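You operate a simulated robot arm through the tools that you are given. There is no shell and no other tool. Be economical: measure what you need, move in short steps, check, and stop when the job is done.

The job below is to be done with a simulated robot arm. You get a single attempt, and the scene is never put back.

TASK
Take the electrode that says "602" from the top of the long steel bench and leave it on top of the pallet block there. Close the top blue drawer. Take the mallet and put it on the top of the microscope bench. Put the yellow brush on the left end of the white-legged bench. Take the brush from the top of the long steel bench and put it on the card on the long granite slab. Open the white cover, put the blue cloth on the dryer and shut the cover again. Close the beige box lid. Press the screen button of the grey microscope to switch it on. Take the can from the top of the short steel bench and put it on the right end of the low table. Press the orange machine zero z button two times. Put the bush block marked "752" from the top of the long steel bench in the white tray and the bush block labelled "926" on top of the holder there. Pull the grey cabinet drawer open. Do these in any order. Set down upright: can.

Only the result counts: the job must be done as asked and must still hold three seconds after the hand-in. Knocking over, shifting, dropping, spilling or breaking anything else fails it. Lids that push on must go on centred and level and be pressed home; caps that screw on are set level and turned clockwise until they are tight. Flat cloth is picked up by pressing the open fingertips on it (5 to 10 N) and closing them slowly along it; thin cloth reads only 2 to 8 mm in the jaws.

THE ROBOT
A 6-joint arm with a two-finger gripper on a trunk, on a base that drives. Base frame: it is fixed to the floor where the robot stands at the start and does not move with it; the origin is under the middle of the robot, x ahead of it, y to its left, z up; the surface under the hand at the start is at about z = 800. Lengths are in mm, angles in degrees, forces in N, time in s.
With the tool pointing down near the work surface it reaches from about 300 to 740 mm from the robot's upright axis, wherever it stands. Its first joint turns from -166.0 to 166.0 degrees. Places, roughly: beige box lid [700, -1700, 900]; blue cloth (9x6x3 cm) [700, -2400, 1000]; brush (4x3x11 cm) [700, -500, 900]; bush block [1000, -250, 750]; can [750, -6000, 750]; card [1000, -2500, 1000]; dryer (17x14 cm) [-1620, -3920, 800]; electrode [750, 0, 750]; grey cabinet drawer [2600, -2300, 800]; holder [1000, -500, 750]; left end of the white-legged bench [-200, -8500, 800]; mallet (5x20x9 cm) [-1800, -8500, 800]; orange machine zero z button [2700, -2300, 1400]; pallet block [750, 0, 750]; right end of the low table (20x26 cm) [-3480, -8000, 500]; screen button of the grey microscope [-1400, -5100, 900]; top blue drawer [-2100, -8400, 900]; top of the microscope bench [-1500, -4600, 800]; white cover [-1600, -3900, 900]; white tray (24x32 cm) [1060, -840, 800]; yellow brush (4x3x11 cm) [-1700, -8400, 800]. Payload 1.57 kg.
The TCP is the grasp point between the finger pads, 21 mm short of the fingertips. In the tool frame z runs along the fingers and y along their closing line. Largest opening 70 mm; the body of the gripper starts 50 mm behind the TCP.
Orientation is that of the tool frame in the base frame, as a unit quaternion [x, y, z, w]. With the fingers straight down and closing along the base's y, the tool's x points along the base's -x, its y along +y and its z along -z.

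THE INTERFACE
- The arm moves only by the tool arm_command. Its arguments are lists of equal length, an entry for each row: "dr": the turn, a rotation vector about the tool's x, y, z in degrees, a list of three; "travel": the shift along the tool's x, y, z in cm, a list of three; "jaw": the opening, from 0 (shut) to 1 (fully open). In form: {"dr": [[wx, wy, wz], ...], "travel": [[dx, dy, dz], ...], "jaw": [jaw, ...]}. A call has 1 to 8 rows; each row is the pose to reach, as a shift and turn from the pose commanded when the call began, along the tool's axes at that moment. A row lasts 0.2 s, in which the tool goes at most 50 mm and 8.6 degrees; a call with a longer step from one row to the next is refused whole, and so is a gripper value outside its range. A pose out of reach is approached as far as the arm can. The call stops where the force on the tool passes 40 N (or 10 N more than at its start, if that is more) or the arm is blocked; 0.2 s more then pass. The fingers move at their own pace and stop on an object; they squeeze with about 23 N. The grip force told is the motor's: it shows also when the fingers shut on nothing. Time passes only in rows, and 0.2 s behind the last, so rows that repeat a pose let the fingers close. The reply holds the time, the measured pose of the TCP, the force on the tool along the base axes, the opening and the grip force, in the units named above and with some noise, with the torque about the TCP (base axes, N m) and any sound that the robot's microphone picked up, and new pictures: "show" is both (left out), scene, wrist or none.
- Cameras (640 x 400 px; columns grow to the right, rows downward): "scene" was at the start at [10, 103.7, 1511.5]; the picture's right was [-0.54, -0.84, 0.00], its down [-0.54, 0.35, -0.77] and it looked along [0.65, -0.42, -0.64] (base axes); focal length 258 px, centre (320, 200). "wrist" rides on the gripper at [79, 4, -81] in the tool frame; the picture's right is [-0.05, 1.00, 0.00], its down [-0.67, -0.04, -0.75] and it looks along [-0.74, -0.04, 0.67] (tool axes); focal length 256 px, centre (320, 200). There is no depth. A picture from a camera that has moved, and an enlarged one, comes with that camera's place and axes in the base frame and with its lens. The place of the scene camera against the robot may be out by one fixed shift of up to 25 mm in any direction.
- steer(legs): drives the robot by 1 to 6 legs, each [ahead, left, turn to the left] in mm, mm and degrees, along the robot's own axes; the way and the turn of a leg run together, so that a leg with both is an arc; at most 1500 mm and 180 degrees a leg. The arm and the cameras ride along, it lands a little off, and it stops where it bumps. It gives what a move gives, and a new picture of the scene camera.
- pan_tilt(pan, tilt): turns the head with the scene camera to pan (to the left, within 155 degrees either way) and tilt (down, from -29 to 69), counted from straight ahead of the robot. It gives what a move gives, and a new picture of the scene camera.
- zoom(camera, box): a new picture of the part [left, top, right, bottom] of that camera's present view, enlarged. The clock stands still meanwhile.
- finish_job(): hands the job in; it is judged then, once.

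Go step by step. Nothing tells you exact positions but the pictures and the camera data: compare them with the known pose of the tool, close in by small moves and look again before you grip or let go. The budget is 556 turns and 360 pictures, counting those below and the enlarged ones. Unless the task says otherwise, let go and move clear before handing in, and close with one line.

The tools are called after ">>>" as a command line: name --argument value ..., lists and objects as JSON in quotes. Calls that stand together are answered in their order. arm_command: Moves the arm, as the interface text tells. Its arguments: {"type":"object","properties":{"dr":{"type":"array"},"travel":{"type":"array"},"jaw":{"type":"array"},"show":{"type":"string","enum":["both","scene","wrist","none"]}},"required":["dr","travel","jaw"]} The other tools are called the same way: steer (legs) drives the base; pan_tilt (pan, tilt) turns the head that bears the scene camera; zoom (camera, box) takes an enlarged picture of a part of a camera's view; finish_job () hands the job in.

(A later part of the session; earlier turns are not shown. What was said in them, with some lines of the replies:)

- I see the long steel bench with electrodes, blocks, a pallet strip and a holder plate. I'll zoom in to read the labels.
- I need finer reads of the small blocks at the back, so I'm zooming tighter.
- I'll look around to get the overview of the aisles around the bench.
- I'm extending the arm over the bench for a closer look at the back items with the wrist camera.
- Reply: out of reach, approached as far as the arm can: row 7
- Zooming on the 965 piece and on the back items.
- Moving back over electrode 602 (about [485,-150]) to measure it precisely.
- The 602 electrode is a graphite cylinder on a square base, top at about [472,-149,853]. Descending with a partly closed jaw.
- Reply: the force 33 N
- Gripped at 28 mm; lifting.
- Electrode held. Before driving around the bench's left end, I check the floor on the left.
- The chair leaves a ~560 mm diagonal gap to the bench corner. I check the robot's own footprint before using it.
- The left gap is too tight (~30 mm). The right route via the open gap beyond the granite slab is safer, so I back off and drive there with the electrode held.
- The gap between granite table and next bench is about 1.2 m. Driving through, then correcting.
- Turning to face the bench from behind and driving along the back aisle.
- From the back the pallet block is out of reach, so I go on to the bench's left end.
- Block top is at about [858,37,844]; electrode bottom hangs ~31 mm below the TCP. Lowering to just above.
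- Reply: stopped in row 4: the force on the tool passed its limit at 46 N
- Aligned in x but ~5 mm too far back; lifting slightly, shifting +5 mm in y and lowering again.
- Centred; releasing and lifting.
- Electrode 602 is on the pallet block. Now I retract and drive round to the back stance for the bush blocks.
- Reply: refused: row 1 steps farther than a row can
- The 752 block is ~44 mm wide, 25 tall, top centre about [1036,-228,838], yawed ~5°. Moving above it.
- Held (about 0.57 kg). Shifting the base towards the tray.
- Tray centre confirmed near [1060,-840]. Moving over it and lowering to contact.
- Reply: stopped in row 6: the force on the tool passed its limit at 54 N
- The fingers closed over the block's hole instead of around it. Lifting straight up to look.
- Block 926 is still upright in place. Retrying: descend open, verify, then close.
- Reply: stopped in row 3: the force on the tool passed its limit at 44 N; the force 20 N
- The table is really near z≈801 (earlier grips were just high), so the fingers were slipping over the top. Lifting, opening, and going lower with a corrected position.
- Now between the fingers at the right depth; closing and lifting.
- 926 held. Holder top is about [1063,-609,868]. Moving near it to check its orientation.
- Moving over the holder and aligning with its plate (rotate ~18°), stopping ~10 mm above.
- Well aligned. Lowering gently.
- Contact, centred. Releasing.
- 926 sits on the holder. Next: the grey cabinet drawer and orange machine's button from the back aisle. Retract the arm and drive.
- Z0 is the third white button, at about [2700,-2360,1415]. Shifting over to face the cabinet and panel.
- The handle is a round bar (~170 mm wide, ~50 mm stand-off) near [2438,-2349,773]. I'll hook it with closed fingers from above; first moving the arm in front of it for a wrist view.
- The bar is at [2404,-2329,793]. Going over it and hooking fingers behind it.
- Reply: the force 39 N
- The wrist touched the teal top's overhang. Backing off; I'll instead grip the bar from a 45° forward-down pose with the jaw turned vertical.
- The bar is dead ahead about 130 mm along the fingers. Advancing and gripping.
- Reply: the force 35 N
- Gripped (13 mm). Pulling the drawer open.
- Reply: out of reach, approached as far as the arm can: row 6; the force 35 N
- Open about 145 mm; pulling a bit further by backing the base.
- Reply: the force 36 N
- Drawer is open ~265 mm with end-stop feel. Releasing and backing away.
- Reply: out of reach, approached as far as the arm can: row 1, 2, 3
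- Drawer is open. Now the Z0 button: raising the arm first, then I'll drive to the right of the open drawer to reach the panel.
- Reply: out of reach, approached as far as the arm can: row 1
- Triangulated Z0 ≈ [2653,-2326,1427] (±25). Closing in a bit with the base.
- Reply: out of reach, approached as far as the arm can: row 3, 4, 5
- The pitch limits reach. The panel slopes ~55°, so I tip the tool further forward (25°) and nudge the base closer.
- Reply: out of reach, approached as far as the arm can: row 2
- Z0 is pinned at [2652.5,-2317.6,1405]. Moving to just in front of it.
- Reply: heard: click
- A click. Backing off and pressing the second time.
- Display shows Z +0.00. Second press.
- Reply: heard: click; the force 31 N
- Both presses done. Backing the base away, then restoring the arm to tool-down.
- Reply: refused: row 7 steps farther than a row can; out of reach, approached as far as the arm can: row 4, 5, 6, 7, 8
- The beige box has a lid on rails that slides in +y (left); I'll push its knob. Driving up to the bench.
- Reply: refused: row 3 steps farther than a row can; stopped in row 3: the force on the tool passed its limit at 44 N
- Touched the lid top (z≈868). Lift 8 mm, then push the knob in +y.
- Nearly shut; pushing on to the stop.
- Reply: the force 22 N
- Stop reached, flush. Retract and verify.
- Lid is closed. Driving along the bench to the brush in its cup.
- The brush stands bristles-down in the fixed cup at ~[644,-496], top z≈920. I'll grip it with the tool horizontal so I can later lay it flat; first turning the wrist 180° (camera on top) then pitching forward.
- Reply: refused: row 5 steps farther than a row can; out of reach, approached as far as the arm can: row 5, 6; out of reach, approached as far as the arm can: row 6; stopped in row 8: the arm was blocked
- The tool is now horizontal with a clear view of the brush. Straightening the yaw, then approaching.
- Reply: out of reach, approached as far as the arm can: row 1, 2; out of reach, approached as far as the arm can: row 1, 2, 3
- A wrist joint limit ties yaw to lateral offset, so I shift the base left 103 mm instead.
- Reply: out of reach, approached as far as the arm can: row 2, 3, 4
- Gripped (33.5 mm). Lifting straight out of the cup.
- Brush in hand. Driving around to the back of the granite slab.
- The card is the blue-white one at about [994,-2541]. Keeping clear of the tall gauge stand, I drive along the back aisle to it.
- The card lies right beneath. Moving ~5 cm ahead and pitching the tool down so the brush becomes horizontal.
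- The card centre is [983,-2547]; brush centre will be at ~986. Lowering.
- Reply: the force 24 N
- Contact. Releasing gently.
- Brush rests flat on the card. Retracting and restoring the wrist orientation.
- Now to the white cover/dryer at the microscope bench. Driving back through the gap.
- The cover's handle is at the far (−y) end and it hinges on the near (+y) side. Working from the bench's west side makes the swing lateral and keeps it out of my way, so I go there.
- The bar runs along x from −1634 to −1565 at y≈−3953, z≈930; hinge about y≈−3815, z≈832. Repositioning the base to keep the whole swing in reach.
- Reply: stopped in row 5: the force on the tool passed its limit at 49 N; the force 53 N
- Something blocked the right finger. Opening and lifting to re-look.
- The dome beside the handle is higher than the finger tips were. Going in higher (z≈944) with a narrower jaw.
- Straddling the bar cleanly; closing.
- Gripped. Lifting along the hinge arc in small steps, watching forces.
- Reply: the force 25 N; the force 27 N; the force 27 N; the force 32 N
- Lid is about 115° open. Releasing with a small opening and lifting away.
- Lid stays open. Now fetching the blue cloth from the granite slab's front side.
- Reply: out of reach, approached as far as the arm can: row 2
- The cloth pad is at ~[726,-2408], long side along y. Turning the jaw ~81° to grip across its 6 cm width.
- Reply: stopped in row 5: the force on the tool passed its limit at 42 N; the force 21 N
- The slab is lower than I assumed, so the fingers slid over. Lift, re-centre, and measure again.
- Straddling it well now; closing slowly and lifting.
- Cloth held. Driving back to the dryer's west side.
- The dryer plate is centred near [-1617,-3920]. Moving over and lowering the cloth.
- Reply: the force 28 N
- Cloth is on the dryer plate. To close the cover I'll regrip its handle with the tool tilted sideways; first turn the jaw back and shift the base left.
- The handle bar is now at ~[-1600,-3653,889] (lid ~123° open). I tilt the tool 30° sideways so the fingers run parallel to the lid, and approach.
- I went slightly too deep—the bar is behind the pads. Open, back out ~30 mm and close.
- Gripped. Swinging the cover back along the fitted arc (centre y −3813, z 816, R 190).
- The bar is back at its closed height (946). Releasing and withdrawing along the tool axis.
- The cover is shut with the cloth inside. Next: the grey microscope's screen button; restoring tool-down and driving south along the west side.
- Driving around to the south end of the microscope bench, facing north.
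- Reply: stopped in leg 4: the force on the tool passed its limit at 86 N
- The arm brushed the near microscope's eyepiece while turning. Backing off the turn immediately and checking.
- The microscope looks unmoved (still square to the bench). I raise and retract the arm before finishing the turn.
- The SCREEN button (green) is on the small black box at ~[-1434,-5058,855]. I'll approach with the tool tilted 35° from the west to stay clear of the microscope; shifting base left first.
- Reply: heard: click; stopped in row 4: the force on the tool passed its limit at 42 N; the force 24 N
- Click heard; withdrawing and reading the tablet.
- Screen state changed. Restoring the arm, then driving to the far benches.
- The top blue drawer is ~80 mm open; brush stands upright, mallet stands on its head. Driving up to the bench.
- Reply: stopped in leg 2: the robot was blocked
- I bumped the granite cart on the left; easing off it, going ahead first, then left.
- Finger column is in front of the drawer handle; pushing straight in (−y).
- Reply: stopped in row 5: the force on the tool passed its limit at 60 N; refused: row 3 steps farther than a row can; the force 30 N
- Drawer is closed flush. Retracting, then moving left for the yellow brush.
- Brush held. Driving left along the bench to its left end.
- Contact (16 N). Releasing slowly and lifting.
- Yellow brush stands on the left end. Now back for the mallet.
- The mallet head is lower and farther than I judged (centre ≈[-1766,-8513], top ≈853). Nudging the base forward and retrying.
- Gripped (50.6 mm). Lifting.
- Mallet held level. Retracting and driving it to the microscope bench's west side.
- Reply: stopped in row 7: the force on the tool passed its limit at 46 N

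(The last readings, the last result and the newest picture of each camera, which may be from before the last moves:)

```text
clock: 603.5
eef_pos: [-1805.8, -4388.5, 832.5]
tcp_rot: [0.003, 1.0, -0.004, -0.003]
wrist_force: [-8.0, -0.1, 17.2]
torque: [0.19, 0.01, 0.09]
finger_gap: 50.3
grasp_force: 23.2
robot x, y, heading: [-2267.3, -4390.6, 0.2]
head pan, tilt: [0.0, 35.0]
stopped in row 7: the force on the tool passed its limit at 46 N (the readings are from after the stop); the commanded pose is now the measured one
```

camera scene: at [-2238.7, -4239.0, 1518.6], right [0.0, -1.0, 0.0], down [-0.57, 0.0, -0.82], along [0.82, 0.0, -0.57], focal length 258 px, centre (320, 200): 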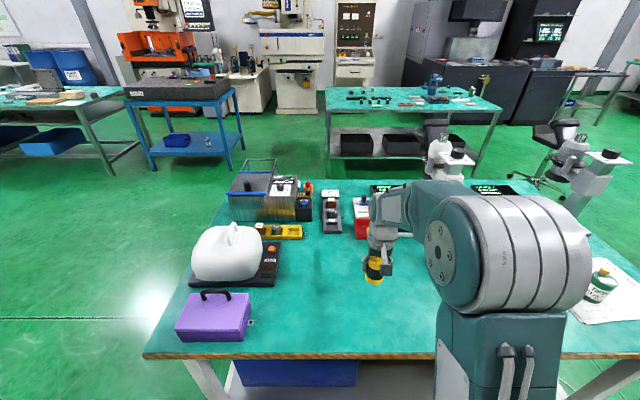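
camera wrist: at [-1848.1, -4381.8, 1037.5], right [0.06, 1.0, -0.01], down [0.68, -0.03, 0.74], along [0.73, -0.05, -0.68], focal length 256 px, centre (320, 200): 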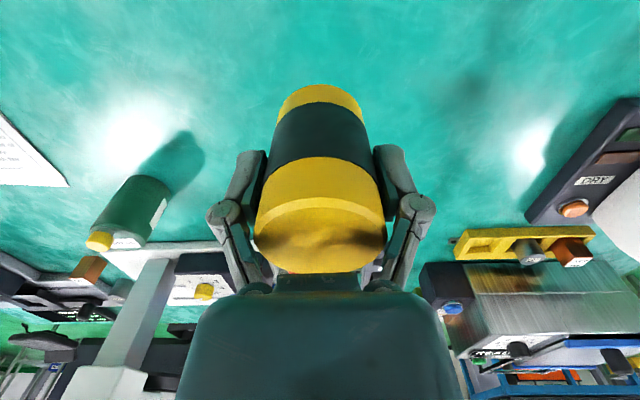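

Contact with the bench. Releasing and lifting.

>>> arm_command --dr '[[0, 0, 0], [0, 0, 0], [0, 0, 0], [0, 0, 0], [0, 0, 0], [0, 0, 0], [0, 0, 0]]' --travel '[[0, 0, -0.2], [0, 0, -0.2], [0, 0, -0.2], [0, 0, -4], [0, 0, -9], [0, 0, -14], [3, 0, -18]]' --jaw '[0.85, 1, 1, 1, 1, 1, 1]' --show "both"

```text
clock: 605.1
eef_pos: [-1834.7, -4388.1, 1013.1]
tcp_rot: [0.002, 1.0, -0.005, -0.004]
wrist_force: [0.4, 0.0, -0.2]
torque: [0.01, 0.0, 0.02]
finger_gap: 69.8
grasp_force: 0.0
robot x, y, heading: [-2267.8, -4390.1, 0.0]
head pan, tilt: [0.0, 35.0]
camera scene: at [-2239.2, -4239.0, 1518.6], right [0.0, -1.0, 0.0], down [-0.57, 0.0, -0.82], along [0.82, 0.0, -0.57], focal length 258 px, centre (320, 200)
camera wrist: at [-1914.1, -4382.9, 1094.7], right [0.06, 1.0, -0.01], down [0.67, -0.03, 0.74], along [0.74, -0.05, -0.67], focal length 256 px, centre (320, 200)
```

scene: 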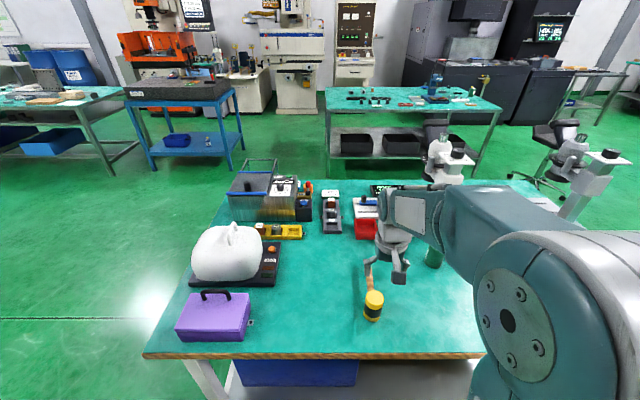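
wrist: 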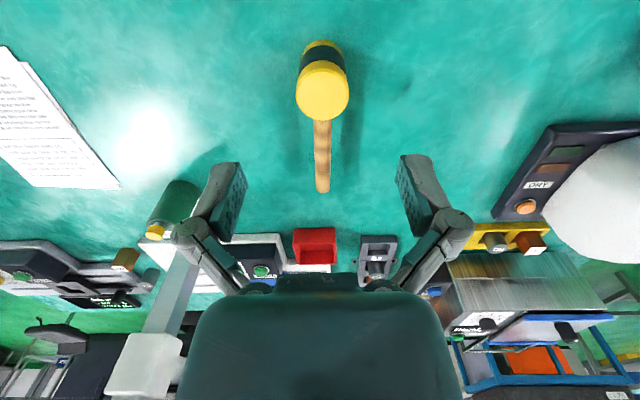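

Mallet is on the microscope bench. Last item: the can on the short steel bench. Driving there.

>>> arm_command --dr '[[0, 0, 0], [0, 0, 0]]' --travel '[[1, 0, -4], [2, 0, -8]]' --jaw '[1, 1]' --show "none"

>>> steer --legs '[[-130, 0, 0], [0, -1370, 0], [1500, 0, 0], [600, 0, 0]]'

```text
clock: 605.7
eef_pos: [-1854.7, -4387.0, 1091.1]
tcp_rot: [0.003, 1.0, -0.003, -0.004]
wrist_force: [-0.1, -0.2, -0.3]
torque: [0.0, 0.03, 0.0]
finger_gap: 69.9
grasp_force: 0.2
robot x, y, heading: [-2267.8, -4388.5, -0.1]
head pan, tilt: [0.0, 35.0]
```

```text
clock: 623.6
eef_pos: [161.9, -5748.7, 1091.3]
tcp_rot: [0.002, 1.0, -0.003, -0.004]
wrist_force: [0.1, 0.0, 0.0]
torque: [-0.03, 0.01, -0.03]
finger_gap: 70.2
grasp_force: 0.1
robot x, y, heading: [-249.1, -5753.7, 0.2]
head pan, tilt: [0.0, 35.0]
camera scene: at [-223.2, -5600.7, 1518.6], right [0.0, -1.0, 0.0], down [-0.57, 0.0, -0.82], along [0.82, 0.0, -0.57], focal length 258 px, centre (320, 200)
```

scene: 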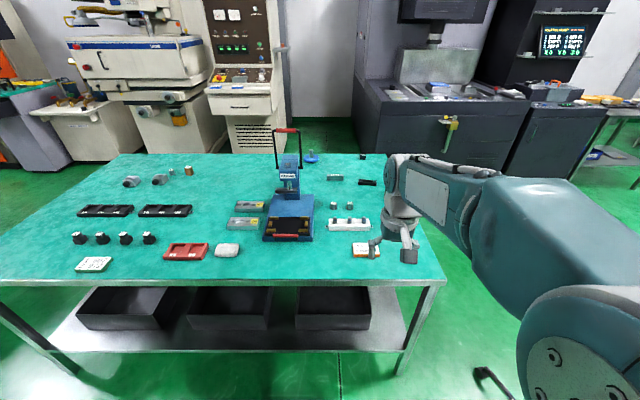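

>>> zoom --camera "scene" --box '[210, 140, 430, 270]'

>>> zoom --camera "scene" --box '[50, 150, 230, 280]'

```text
2.91 times, centred on (320, 205) of scene
camera zoom: at [-223.2, -5600.7, 1518.6], right [0.0, -1.0, 0.0], down [-0.57, 0.0, -0.82], along [0.82, 0.0, -0.57], focal length 751 px, centre (320, 186)
```

zoom: 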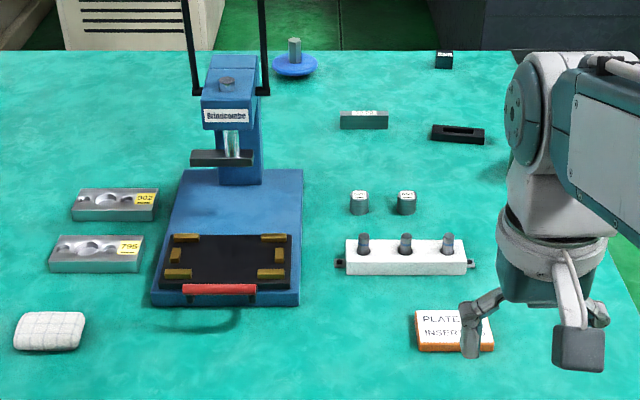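

```text
3.08 times, centred on (140, 215) of scene
camera zoom: at [-223.2, -5600.7, 1518.6], right [0.0, -1.0, 0.0], down [-0.57, 0.0, -0.82], along [0.82, 0.0, -0.57], focal length 794 px, centre (874, 154)
```

zoom: 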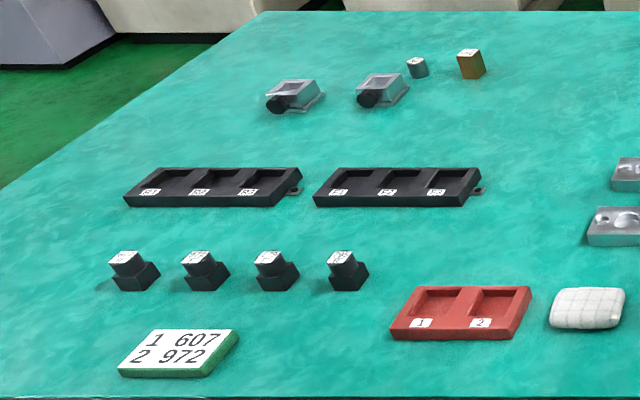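

No can visible yet — the arm hides the bench's right end. Swinging the arm left to look there.

>>> arm_command --dr '[[0, 0, 0], [0, 0, 0], [0, 0, 0], [0, 0, 0], [0, 0, 0], [0, 0, 0]]' --travel '[[0, 4.8, 0], [0, 9.6, 0], [0, 14.4, 0], [0, 19.2, 0], [0, 24, 0], [0, 28, 0]]' --jaw '[1, 1, 1, 1, 1, 1]' --show "none"

>>> pan_tilt --pan -30 --tilt 30

```text
clock: 625.0
eef_pos: [165.5, -5466.2, 1087.2]
tcp_rot: [0.002, 1.0, -0.004, -0.004]
wrist_force: [-0.2, 0.3, -0.5]
torque: [0.01, -0.02, 0.03]
finger_gap: 69.8
grasp_force: 0.1
robot x, y, heading: [-252.0, -5754.4, 0.1]
head pan, tilt: [0.0, 35.0]
```

```text
clock: 626.0
eef_pos: [166.3, -5468.8, 1087.7]
tcp_rot: [0.002, 1.0, -0.003, -0.004]
wrist_force: [-1.1, -0.1, 1.0]
torque: [-0.02, 0.02, 0.01]
finger_gap: 69.9
grasp_force: 0.0
robot x, y, heading: [-247.6, -5752.4, -0.3]
head pan, tilt: [-30.0, 30.0]
camera scene: at [-232.6, -5644.4, 1526.3], right [-0.5, -0.87, 0.0], down [-0.43, 0.25, -0.87], along [0.75, -0.43, -0.5], focal length 258 px, centre (320, 200)
```

scene: 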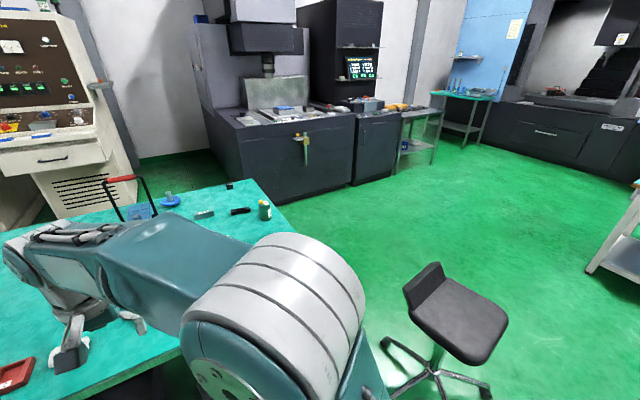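

>>> zoom --camera "scene" --box '[130, 170, 300, 270]'

```text
3.76 times, centred on (215, 220) of scene
camera zoom: at [-232.6, -5644.4, 1526.3], right [-0.5, -0.87, 0.0], down [-0.43, 0.25, -0.87], along [0.75, -0.43, -0.5], focal length 972 px, centre (715, 125)
```

zoom: 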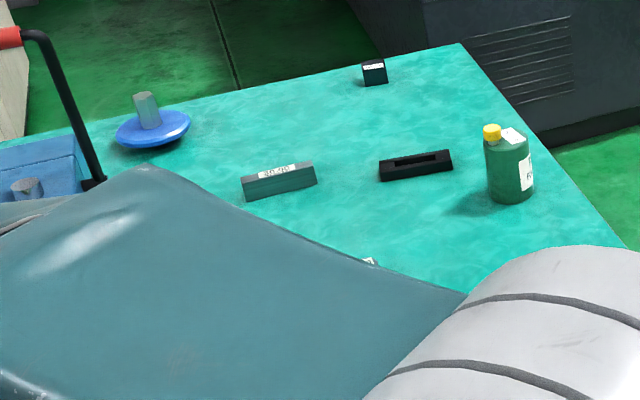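

The can (green, yellow spout) is at about [825,-5937]. It's reachable only from the bench's south end, so I drive around the stool.

>>> steer --legs '[[-220, 0, 0], [0, -1420, 0], [1290, 0, 0], [0, 0, 90]]'

>>> pan_tilt --pan 0 --tilt 30

```text
clock: 630.0
eef_pos: [-56.4, -5792.7, 1086.3]
tcp_rot: [-0.001, 1.0, -0.004, -0.004]
wrist_force: [1.0, 0.3, 0.2]
torque: [0.0, 0.0, 0.02]
finger_gap: 70.1
grasp_force: 0.1
robot x, y, heading: [-474.6, -6081.0, 0.5]
head pan, tilt: [-30.0, 30.0]
stopped in leg 2: the robot was blocked; the commanded pose is now the measured one
camera scene: at [-454.4, -5963.8, 1525.7], right [-0.5, -0.87, 0.01], down [-0.43, 0.24, -0.87], along [0.75, -0.43, -0.5], focal length 258 px, centre (320, 200)
```

scene: 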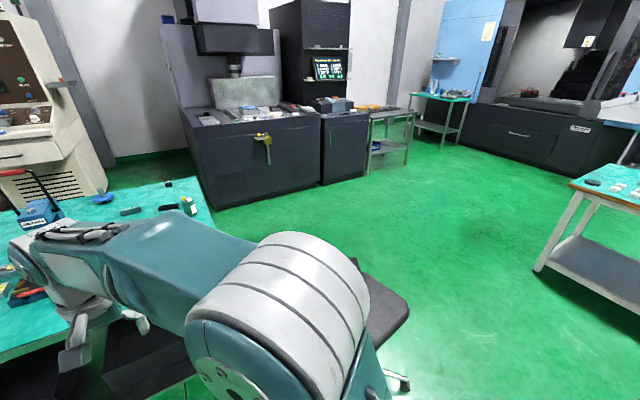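

```text
clock: 631.0
eef_pos: [-56.7, -5802.4, 1089.0]
tcp_rot: [-0.001, 1.0, -0.002, -0.005]
wrist_force: [-0.5, 0.2, 0.1]
torque: [0.01, 0.03, -0.03]
finger_gap: 69.7
grasp_force: 0.1
robot x, y, heading: [-472.5, -6079.9, 0.0]
head pan, tilt: [0.0, 30.0]
camera scene: at [-442.5, -5933.7, 1526.7], right [0.0, -1.0, 0.0], down [-0.5, 0.0, -0.87], along [0.87, 0.0, -0.5], focal length 258 px, centre (320, 200)
```

scene: 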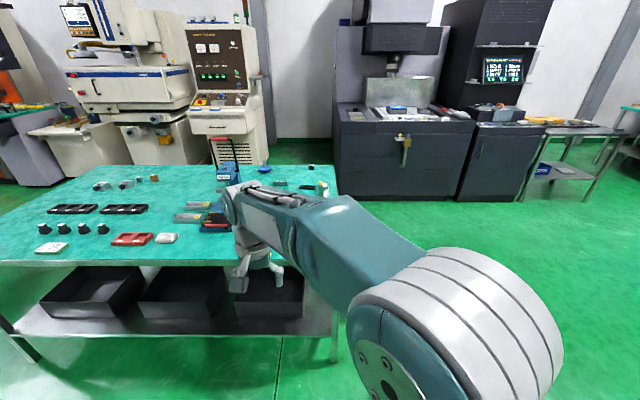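

Something blocked the base; looking to the right side.

>>> pan_tilt --pan -90 --tilt 55

>>> pan_tilt --pan -130 --tilt 45

```text
clock: 632.6
eef_pos: [-56.0, -5795.9, 1086.6]
tcp_rot: [0.0, 1.0, -0.004, -0.004]
wrist_force: [0.4, 0.4, -0.3]
torque: [0.01, 0.04, 0.0]
finger_gap: 70.2
grasp_force: 0.0
robot x, y, heading: [-474.4, -6080.0, 0.1]
head pan, tilt: [-90.0, 55.0]
camera scene: at [-532.6, -6000.4, 1490.4], right [-1.0, 0.0, 0.0], down [0.0, 0.82, -0.57], along [0.0, -0.57, -0.82], focal length 258 px, centre (320, 200)
```

scene: 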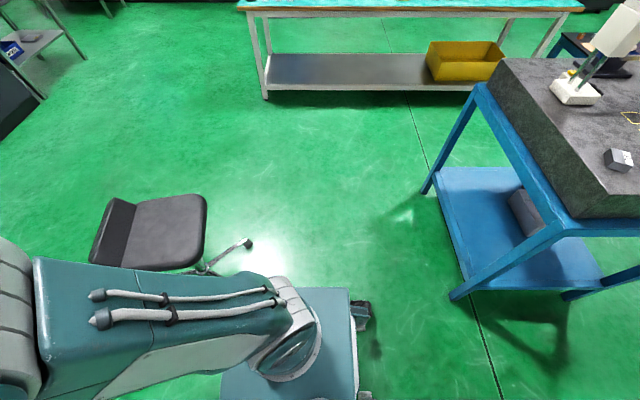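

```text
clock: 633.7
eef_pos: [-57.0, -5795.0, 1086.7]
tcp_rot: [-0.001, 1.0, -0.003, -0.004]
wrist_force: [-1.2, -0.7, 0.0]
torque: [0.0, 0.0, -0.01]
finger_gap: 70.0
grasp_force: 0.1
robot x, y, heading: [-471.4, -6076.9, 0.4]
head pan, tilt: [-130.0, 45.0]
camera scene: at [-584.9, -5990.5, 1503.9], right [-0.77, 0.64, 0.0], down [0.45, 0.54, -0.71], along [-0.45, -0.55, -0.71], focal length 258 px, centre (320, 200)
```

scene: 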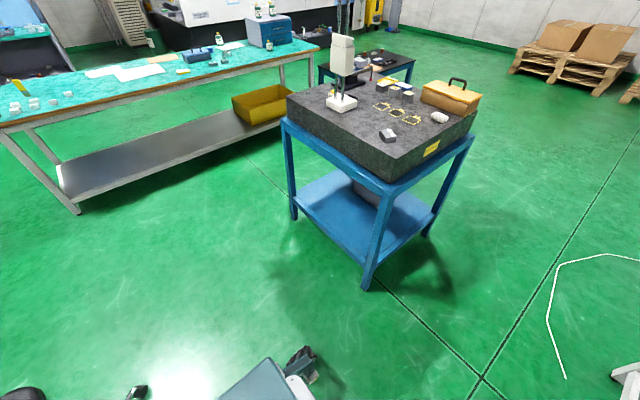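

Nothing obviously touching; I'll back off further from the stool and try again.

>>> steer --legs '[[-170, 0, 0], [0, -400, 0]]'

```text
clock: 637.3
eef_pos: [-223.8, -6196.3, 1086.3]
tcp_rot: [-0.001, 1.0, -0.006, -0.005]
wrist_force: [0.1, 0.5, -0.5]
torque: [-0.01, 0.0, 0.0]
finger_gap: 70.1
grasp_force: 0.1
robot x, y, heading: [-641.0, -6484.0, -0.3]
head pan, tilt: [-130.0, 45.0]
camera scene: at [-751.7, -6387.3, 1503.5], right [-0.77, 0.64, 0.0], down [0.45, 0.54, -0.71], along [-0.45, -0.55, -0.7], focal length 258 px, centre (320, 200)
```

scene: 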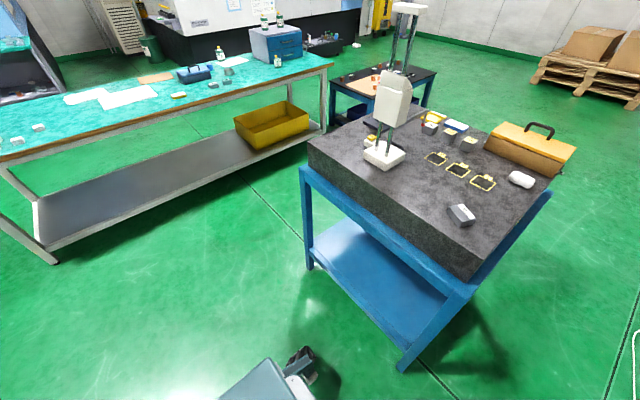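

>>> steer --legs '[[0, -880, 0.3], [1500, 0, 0], [40, 0, 0], [0, 0, 90]]'

>>> pan_tilt --pan 0 --tilt 30

```text
clock: 653.2
eef_pos: [610.0, -6948.1, 1088.0]
tcp_rot: [-0.707, 0.708, -0.004, -0.001]
wrist_force: [-0.8, -0.4, -0.3]
torque: [-0.03, 0.01, 0.0]
finger_gap: 70.2
grasp_force: 0.0
robot x, y, heading: [892.4, -7362.6, 89.9]
head pan, tilt: [-130.0, 45.0]
camera scene: at [795.3, -7478.0, 1503.9], right [-0.64, -0.77, 0.0], down [-0.54, 0.45, -0.71], along [0.54, -0.46, -0.71], focal length 258 px, centre (320, 200)
```

scene: 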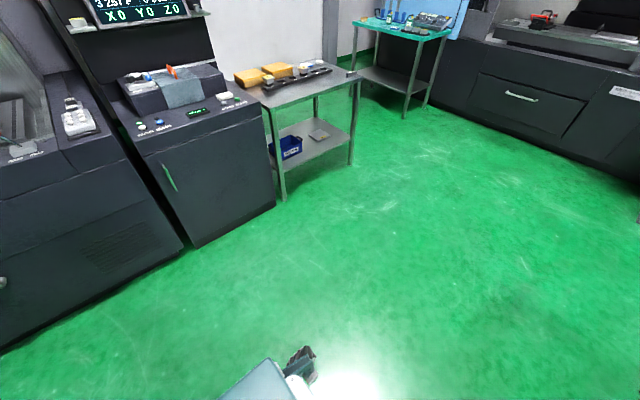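

```text
clock: 655.3
eef_pos: [610.5, -6948.5, 1088.0]
tcp_rot: [-0.706, 0.708, -0.005, -0.001]
wrist_force: [0.1, -0.2, 0.1]
torque: [0.04, 0.01, -0.02]
finger_gap: 70.3
grasp_force: 0.1
robot x, y, heading: [887.9, -7363.6, 89.9]
head pan, tilt: [0.0, 30.0]
camera scene: at [733.0, -7335.2, 1526.2], right [1.0, 0.0, 0.0], down [0.0, -0.5, -0.87], along [0.0, 0.87, -0.5], focal length 258 px, centre (320, 200)
```

scene: 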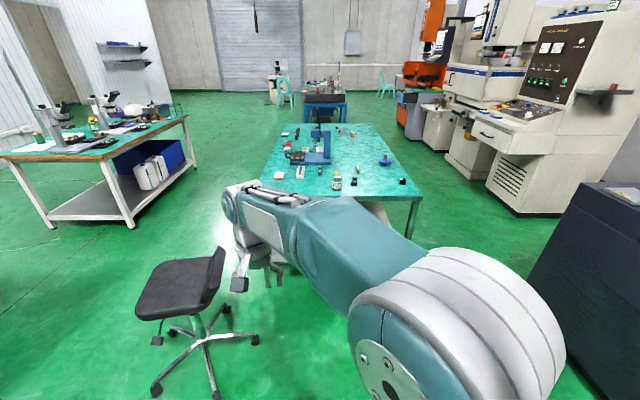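

Path is clear to the bench's south end. Approaching.

>>> steer --legs '[[900, 0, 0]]'

>>> arm_command --dr '[[0, 0, 0], [0, 0, 0], [0, 0, 0], [0, 0, 0], [0, 0, 0]]' --travel '[[0, -4.5, 0], [0, -9, 0], [0, -13.5, 0], [0, -18, 1], [2, -22, 2]]' --jaw '[1, 1, 1, 1, 1]' --show "wrist"

```text
clock: 660.0
eef_pos: [605.2, -6054.2, 1087.4]
tcp_rot: [0.709, -0.705, 0.005, 0.0]
wrist_force: [-0.5, 0.3, -0.7]
torque: [0.01, -0.02, -0.02]
finger_gap: 69.9
grasp_force: 0.0
robot x, y, heading: [890.2, -6468.1, 90.6]
head pan, tilt: [0.0, 30.0]
camera scene: at [729.9, -6439.2, 1526.2], right [1.0, 0.01, 0.0], down [0.0, -0.5, -0.87], along [0.0, 0.87, -0.5], focal length 258 px, centre (320, 200)
```

scene: 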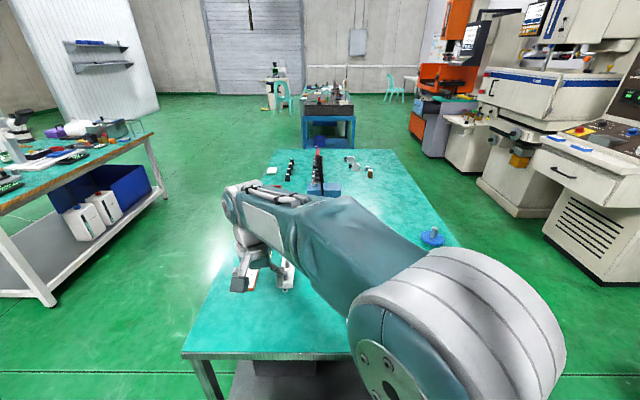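

```text
clock: 661.2
eef_pos: [829.1, -6074.3, 1068.9]
tcp_rot: [0.709, -0.705, 0.004, 0.002]
wrist_force: [-0.2, -0.2, -0.1]
torque: [0.02, -0.01, -0.03]
finger_gap: 70.0
grasp_force: 0.1
robot x, y, heading: [887.3, -6465.4, 90.3]
head pan, tilt: [0.0, 30.0]
camera wrist: at [824.5, -6152.1, 1151.3], right [-1.0, 0.05, 0.0], down [0.03, 0.67, 0.74], along [0.04, 0.74, -0.67], focal length 256 px, centre (320, 200)
```

wrist: 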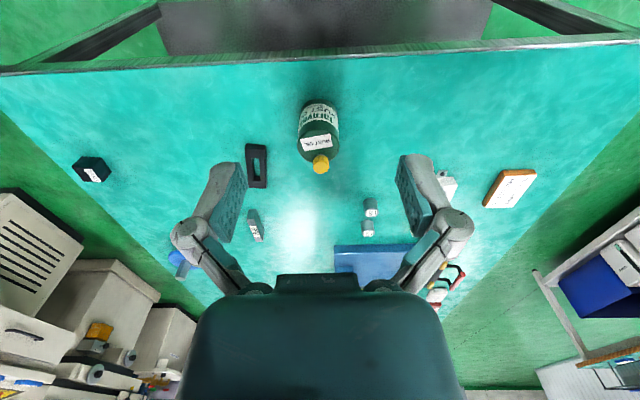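

>>> arm_command --dr '[[0, 0, 0], [0, 0, 0], [0, 0, 0], [0, 0, 0]]' --travel '[[-4, -0.3, 2], [-8, -0.6, 4.5], [-11, -0.8, 8], [-11, -0.8, 11]]' --jaw '[1, 1, 1, 1]' --show "wrist"

```text
clock: 662.2
eef_pos: [837.1, -5960.0, 960.6]
tcp_rot: [0.709, -0.705, 0.005, 0.001]
wrist_force: [0.3, 0.4, -0.8]
torque: [-0.03, -0.02, 0.0]
finger_gap: 70.1
grasp_force: 0.0
robot x, y, heading: [888.0, -6467.4, 90.3]
head pan, tilt: [0.0, 30.0]
camera wrist: at [833.0, -6040.4, 1041.4], right [-1.0, 0.05, -0.01], down [0.03, 0.67, 0.74], along [0.04, 0.74, -0.67], focal length 256 px, centre (320, 200)
```

wrist: 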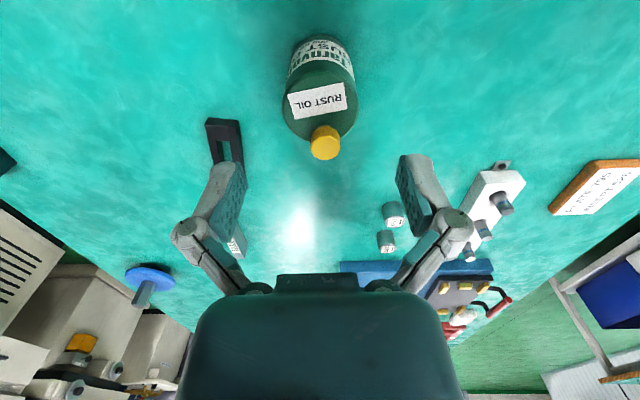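

>>> arm_command --dr '[[0, 0, 0], [0, 0, 0], [0, 0, 0]]' --travel '[[-1.2, -0.1, 3], [-1.2, -0.1, 6], [-1.2, -0.1, 7.5]]' --jaw '[1, 1, 1]' --show "wrist"

```text
clock: 663.0
eef_pos: [836.6, -5951.4, 884.0]
tcp_rot: [0.708, -0.706, 0.005, 0.001]
wrist_force: [-0.3, -0.4, -0.7]
torque: [-0.03, 0.01, -0.03]
finger_gap: 70.3
grasp_force: 0.0
robot x, y, heading: [891.8, -6465.7, 90.6]
head pan, tilt: [0.0, 30.0]
camera wrist: at [832.6, -6031.0, 965.0], right [-1.0, 0.05, -0.01], down [0.03, 0.67, 0.74], along [0.04, 0.74, -0.67], focal length 256 px, centre (320, 200)
```

wrist: 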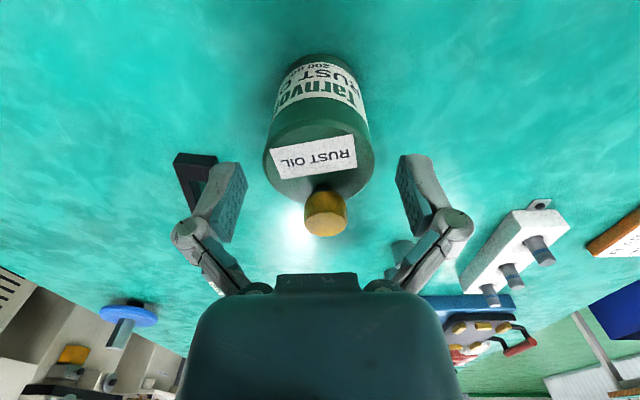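

>>> arm_command --dr '[[0, 0, 0], [0, 0, 0], [0, 0, 0], [0, 0, 0], [0, 0, 0]]' --travel '[[-0.3, 0, 2], [-0.3, 0, 3.8], [-0.3, 0, 3.8], [-0.3, 0, 3.8], [-0.3, 0, 3.8]]' --jaw '[1, 1, 0.8, 0, 0]' --show "wrist"

```text
clock: 664.2
eef_pos: [836.3, -5948.6, 845.1]
tcp_rot: [0.709, -0.705, 0.004, 0.002]
wrist_force: [2.3, 0.9, 2.9]
torque: [0.15, -0.03, -0.02]
finger_gap: 57.0
grasp_force: 23.3
robot x, y, heading: [887.1, -6462.5, 90.3]
head pan, tilt: [0.0, 30.0]
camera wrist: at [831.9, -6026.9, 926.6], right [-1.0, 0.05, 0.0], down [0.03, 0.67, 0.74], along [0.04, 0.74, -0.67], focal length 256 px, centre (320, 200)
```

wrist: 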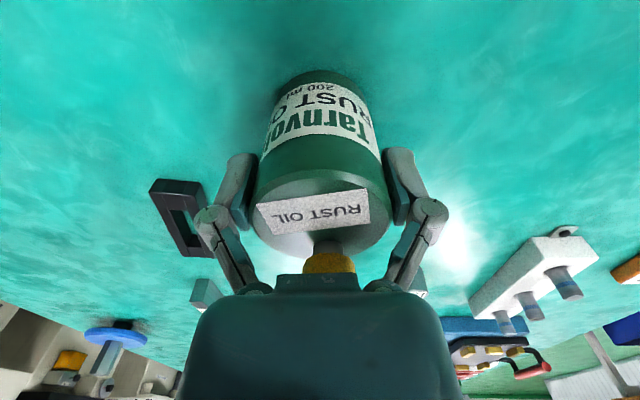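

Can gripped upright (57 mm). Lifting and starting the drive to the low table.

>>> arm_command --dr '[[0, 0, 0], [0, 0, 0], [0, 0, 0], [0, 0, 0], [0, 0, 0], [0, 0, 0]]' --travel '[[0, 0, -3], [0, 0, -7], [0, 0, -11], [0, 0, -15], [0, 0, -19], [4, 0, -21]]' --jaw '[0, 0, 0, 0, 0, 0]' --show "wrist"

>>> steer --legs '[[-980, 0, 0], [0, 0, 90], [1500, 0, 0]]'

```text
clock: 665.6
eef_pos: [835.2, -5985.9, 1057.3]
tcp_rot: [0.71, -0.705, 0.006, 0.002]
wrist_force: [0.4, 0.5, -2.9]
torque: [-0.04, -0.05, 0.0]
finger_gap: 56.9
grasp_force: 22.9
robot x, y, heading: [888.6, -6465.8, 90.2]
head pan, tilt: [0.0, 30.0]
camera wrist: at [830.4, -6064.1, 1138.5], right [-1.0, 0.05, -0.01], down [0.03, 0.67, 0.74], along [0.04, 0.74, -0.68], focal length 256 px, centre (320, 200)
```

wrist: 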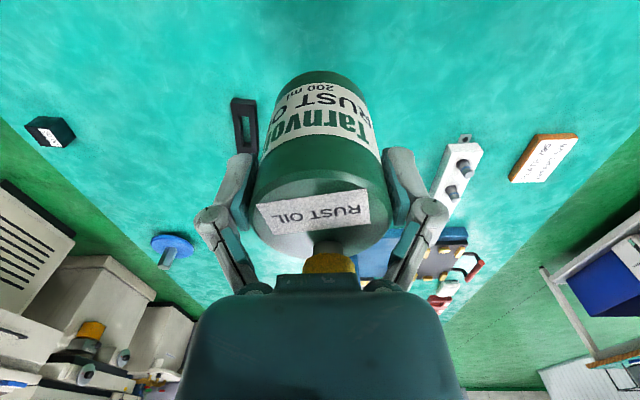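

```text
clock: 681.4
eef_pos: [-1059.0, -7480.7, 1056.0]
tcp_rot: [1.0, -0.001, 0.005, -0.003]
wrist_force: [-0.2, -0.1, -1.9]
torque: [-0.03, -0.01, 0.0]
finger_gap: 57.1
grasp_force: 22.5
robot x, y, heading: [-581.2, -7426.0, -179.7]
head pan, tilt: [0.0, 30.0]
camera scene: at [-613.8, -7588.3, 1526.3], right [0.0, 1.0, 0.0], down [0.5, 0.0, -0.87], along [-0.87, 0.0, -0.5], focal length 258 px, centre (320, 200)
```

scene: 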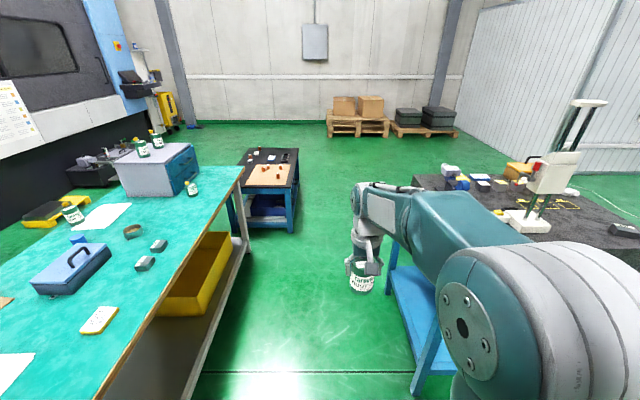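

>>> steer --legs '[[1500, 0, 0], [280, 0, 0], [0, -160, 0], [1120, 0, 0], [0, 0, 90]]'

>>> pan_tilt --pan 5 --tilt 45

```text
clock: 700.6
eef_pos: [-3464.2, -7700.7, 1057.1]
tcp_rot: [0.72, 0.694, 0.001, -0.005]
wrist_force: [-0.1, 0.2, -2.7]
torque: [0.05, 0.0, 0.0]
finger_gap: 56.9
grasp_force: 22.4
robot x, y, heading: [-3496.7, -7221.2, -92.2]
head pan, tilt: [0.0, 30.0]
camera scene: at [-3348.5, -7260.3, 1526.3], right [-1.0, 0.03, 0.0], down [0.02, 0.5, -0.87], along [-0.03, -0.86, -0.5], focal length 258 px, centre (320, 200)
```

scene: 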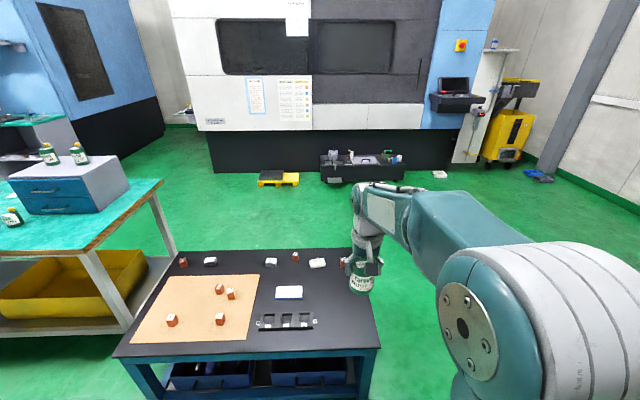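

```text
clock: 701.4
eef_pos: [-3464.8, -7700.8, 1056.0]
tcp_rot: [0.719, 0.694, 0.001, -0.005]
wrist_force: [-0.1, 0.3, -2.6]
torque: [0.04, 0.01, 0.02]
finger_gap: 57.0
grasp_force: 23.0
robot x, y, heading: [-3497.7, -7218.8, -91.9]
head pan, tilt: [5.0, 45.0]
camera scene: at [-3341.1, -7251.1, 1503.8], right [-1.0, -0.05, 0.0], down [-0.04, 0.71, -0.71], along [0.04, -0.71, -0.71], focal length 258 px, centre (320, 200)
```

scene: 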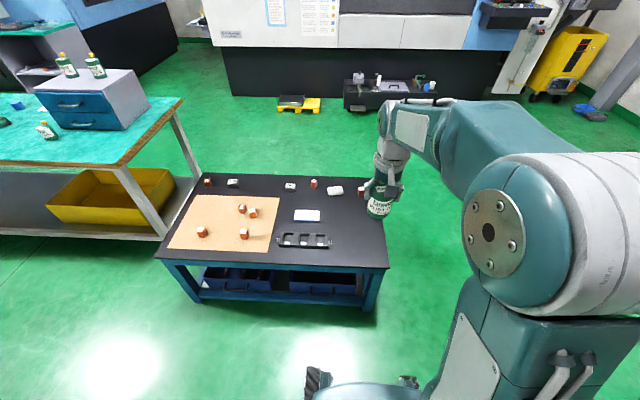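

Low table right end is clear around [-3480,-8000]. Driving in and lowering.

>>> steer --legs '[[240, 0, 2]]'

>>> arm_command --dr '[[0, 0, 0], [0, 0, 0], [0, 0, 0], [0, 0, 0], [0, 0, 0], [0, 0, 0]]' --travel '[[-2, -1, 4], [-4, -2, 8], [-4.5, -2, 12.5], [-4.5, -2, 17], [-4.5, -2, 21.5], [-4.5, -2, 26]]' --jaw '[0, 0, 0, 0, 0, 0]' --show "both"

```text
clock: 703.2
eef_pos: [-3451.7, -7947.9, 1057.5]
tcp_rot: [0.707, 0.707, 0.002, -0.005]
wrist_force: [-0.6, -0.2, -1.3]
torque: [0.01, -0.04, 0.02]
finger_gap: 57.1
grasp_force: 22.7
robot x, y, heading: [-3505.7, -7465.3, -89.9]
head pan, tilt: [5.0, 45.0]
camera scene: at [-3344.4, -7493.5, 1503.7], right [-1.0, -0.09, 0.0], down [-0.06, 0.71, -0.71], along [0.06, -0.7, -0.71], focal length 258 px, centre (320, 200)
```

scene: 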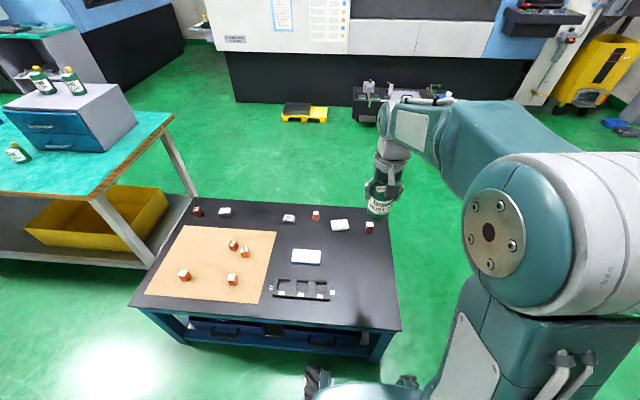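

```text
clock: 704.6
eef_pos: [-3473.6, -7990.2, 799.5]
tcp_rot: [0.707, 0.707, 0.001, -0.004]
wrist_force: [0.2, -0.8, -2.6]
torque: [0.02, 0.01, 0.02]
finger_gap: 57.1
grasp_force: 23.2
robot x, y, heading: [-3504.6, -7467.7, -90.1]
head pan, tilt: [5.0, 45.0]
camera scene: at [-3344.5, -7494.1, 1503.7], right [-1.0, -0.09, 0.0], down [-0.06, 0.71, -0.71], along [0.06, -0.7, -0.71], focal length 258 px, centre (320, 200)
camera wrist: at [-3467.4, -7910.6, 880.2], right [1.0, -0.05, 0.0], down [-0.03, -0.67, 0.74], along [-0.04, -0.74, -0.67], focal length 256 px, centre (320, 200)
```

scene: 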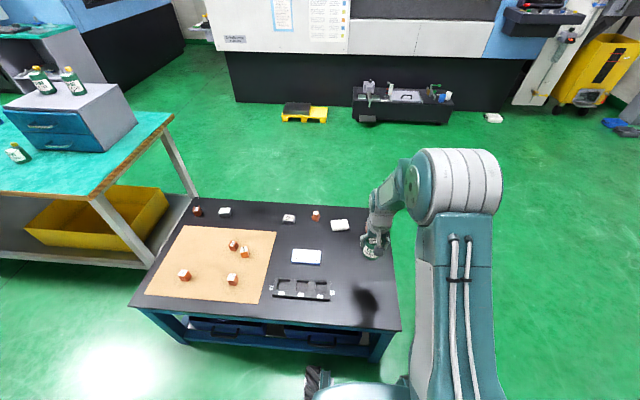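
wrist: 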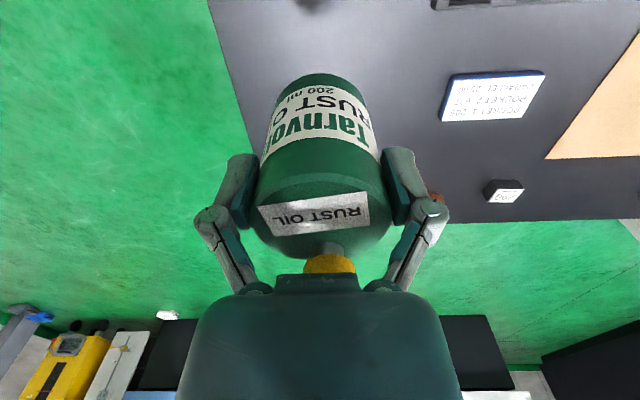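

>>> arm_command --dr '[[0, 0, 0], [0, 0, 0], [0, 0, 0], [0, 0, 0], [0, 0, 0]]' --travel '[[0, 0, 4.5], [0, 0, 9], [0, 0, 13.5], [0, 0, 18], [0, 0, 20]]' --jaw '[0, 0, 0, 0, 0]' --show "wrist"

```text
clock: 705.8
eef_pos: [-3474.4, -7987.7, 596.7]
tcp_rot: [0.707, 0.707, 0.001, -0.004]
wrist_force: [0.0, 0.5, -2.7]
torque: [0.02, 0.01, 0.02]
finger_gap: 56.9
grasp_force: 22.7
robot x, y, heading: [-3507.3, -7463.8, -90.1]
head pan, tilt: [5.0, 45.0]
camera wrist: at [-3468.8, -7910.2, 677.7], right [1.0, -0.05, 0.0], down [-0.03, -0.67, 0.74], along [-0.04, -0.74, -0.67], focal length 256 px, centre (320, 200)
```

wrist: 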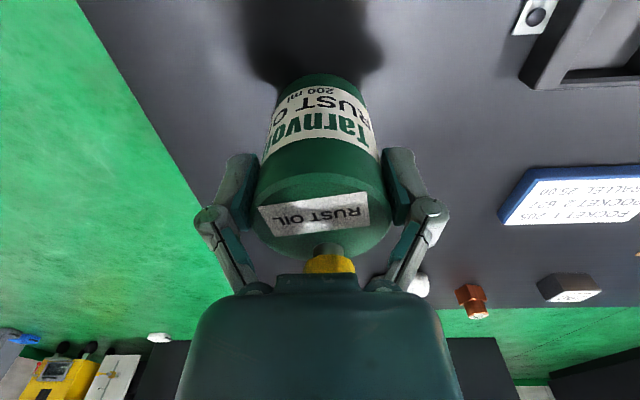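

>>> arm_command --dr '[[0, 0, 0], [0, 0, 0], [0, 0, 0], [0, 0, 0], [0, 0, 0], [0, 0, 0]]' --travel '[[0, 0, 0.7], [0, 0, 1.4], [0, 0, 2.0], [0, 0, 2.4], [0, 0, 2.8], [0, 0, 3.1]]' --jaw '[0, 0, 0, 0, 0, 0]' --show "none"

```text
clock: 707.2
eef_pos: [-3474.3, -7987.7, 566.7]
tcp_rot: [0.707, 0.708, 0.001, -0.004]
wrist_force: [-0.6, -0.3, -2.4]
torque: [0.06, -0.02, -0.01]
finger_gap: 57.0
grasp_force: 22.8
robot x, y, heading: [-3506.0, -7468.0, -90.1]
head pan, tilt: [5.0, 45.0]
```

>>> arm_command --dr '[[0, 0, 0], [0, 0, 0], [0, 0, 0], [0, 0, 0], [0, 0, 0]]' --travel '[[0, 0, 0.4], [0, 0, 0.8], [0, 0, 1.1], [0, 0, 1.4], [0, 0, 1.7]]' --jaw '[0, 0, 0, 0, 0]' --show "none"

```text
clock: 708.1
eef_pos: [-3474.4, -7990.2, 557.3]
tcp_rot: [0.708, 0.706, 0.0, -0.004]
wrist_force: [0.5, 8.1, 19.9]
torque: [-0.16, 0.03, -0.02]
finger_gap: 57.0
grasp_force: 22.6
robot x, y, heading: [-3500.2, -7467.3, -90.1]
head pan, tilt: [5.0, 45.0]
stopped in row 4: the force on the tool passed its limit at 47 N (the readings are from after the stop); the commanded pose is now the measured one
```

Contact with the low table. Easing off and releasing.

>>> arm_command --dr '[[0, 0, 0], [0, 0, 0], [0, 0, 0], [0, 0, 0], [0, 0, 0], [0, 0, 0], [0, 0, 0]]' --travel '[[0, 0, -0.2], [0, 0, -0.2], [0, 0, -0.2], [0, 0, -3], [0, 0, -7], [0, 0, -11], [0, 0, -15]]' --jaw '[0.9, 1, 1, 1, 1, 1, 1]' --show "both"

```text
clock: 709.7
eef_pos: [-3472.3, -7991.7, 703.2]
tcp_rot: [0.707, 0.707, 0.0, -0.004]
wrist_force: [0.1, -0.3, -0.6]
torque: [-0.02, 0.01, -0.02]
finger_gap: 70.0
grasp_force: 0.1
robot x, y, heading: [-3504.6, -7468.9, -90.3]
head pan, tilt: [5.0, 45.0]
camera scene: at [-3344.4, -7494.3, 1503.8], right [-1.0, -0.09, 0.0], down [-0.06, 0.71, -0.71], along [0.06, -0.7, -0.71], focal length 258 px, centre (320, 200)
camera wrist: at [-3467.2, -7912.7, 786.2], right [1.0, -0.05, 0.0], down [-0.03, -0.67, 0.74], along [-0.04, -0.74, -0.67], focal length 256 px, centre (320, 200)
```

scene: 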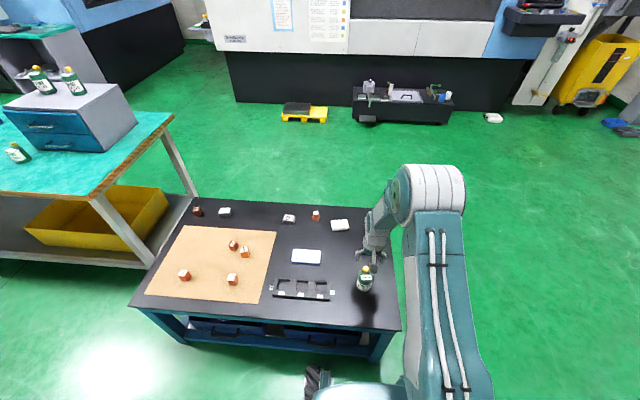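
wrist: 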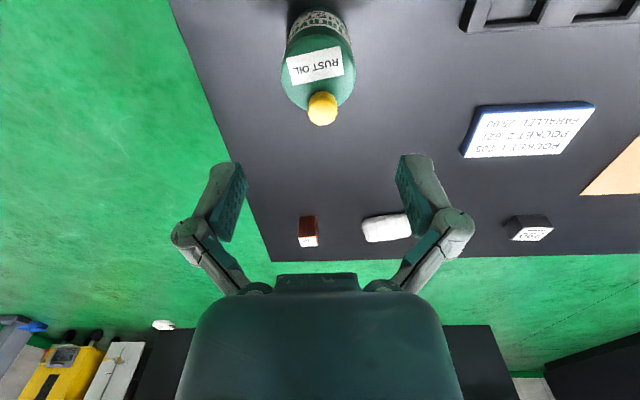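

All done; moving the arm clear before handing in.

>>> arm_command --dr '[[0, 0, 0], [0, 0, 0], [0, 0, 0], [0, 0, 0], [0, 0, 0]]' --travel '[[0, 0, -4.5], [0, 0, -9], [0, 0, -13.5], [2, 0, -18], [4, 0, -22]]' --jaw '[1, 1, 1, 1, 1]' --show "none"

>>> finish_job

```text
clock: 710.9
eef_pos: [-3472.3, -7952.4, 923.7]
tcp_rot: [0.707, 0.707, 0.001, -0.004]
wrist_force: [0.6, -1.3, -0.1]
torque: [-0.01, 0.01, 0.0]
finger_gap: 69.9
grasp_force: 0.1
robot x, y, heading: [-3503.3, -7466.3, -90.1]
head pan, tilt: [5.0, 45.0]
```

```text
The job is handed in.
```

All the tasks were carried out and the job is handed in. I took the pallet block to be block 965 and the holder to be the yellow 627 F piece. On the way I bumped the grey microscope's eyepiece (86 N) and the granite cart, and neither looked moved.
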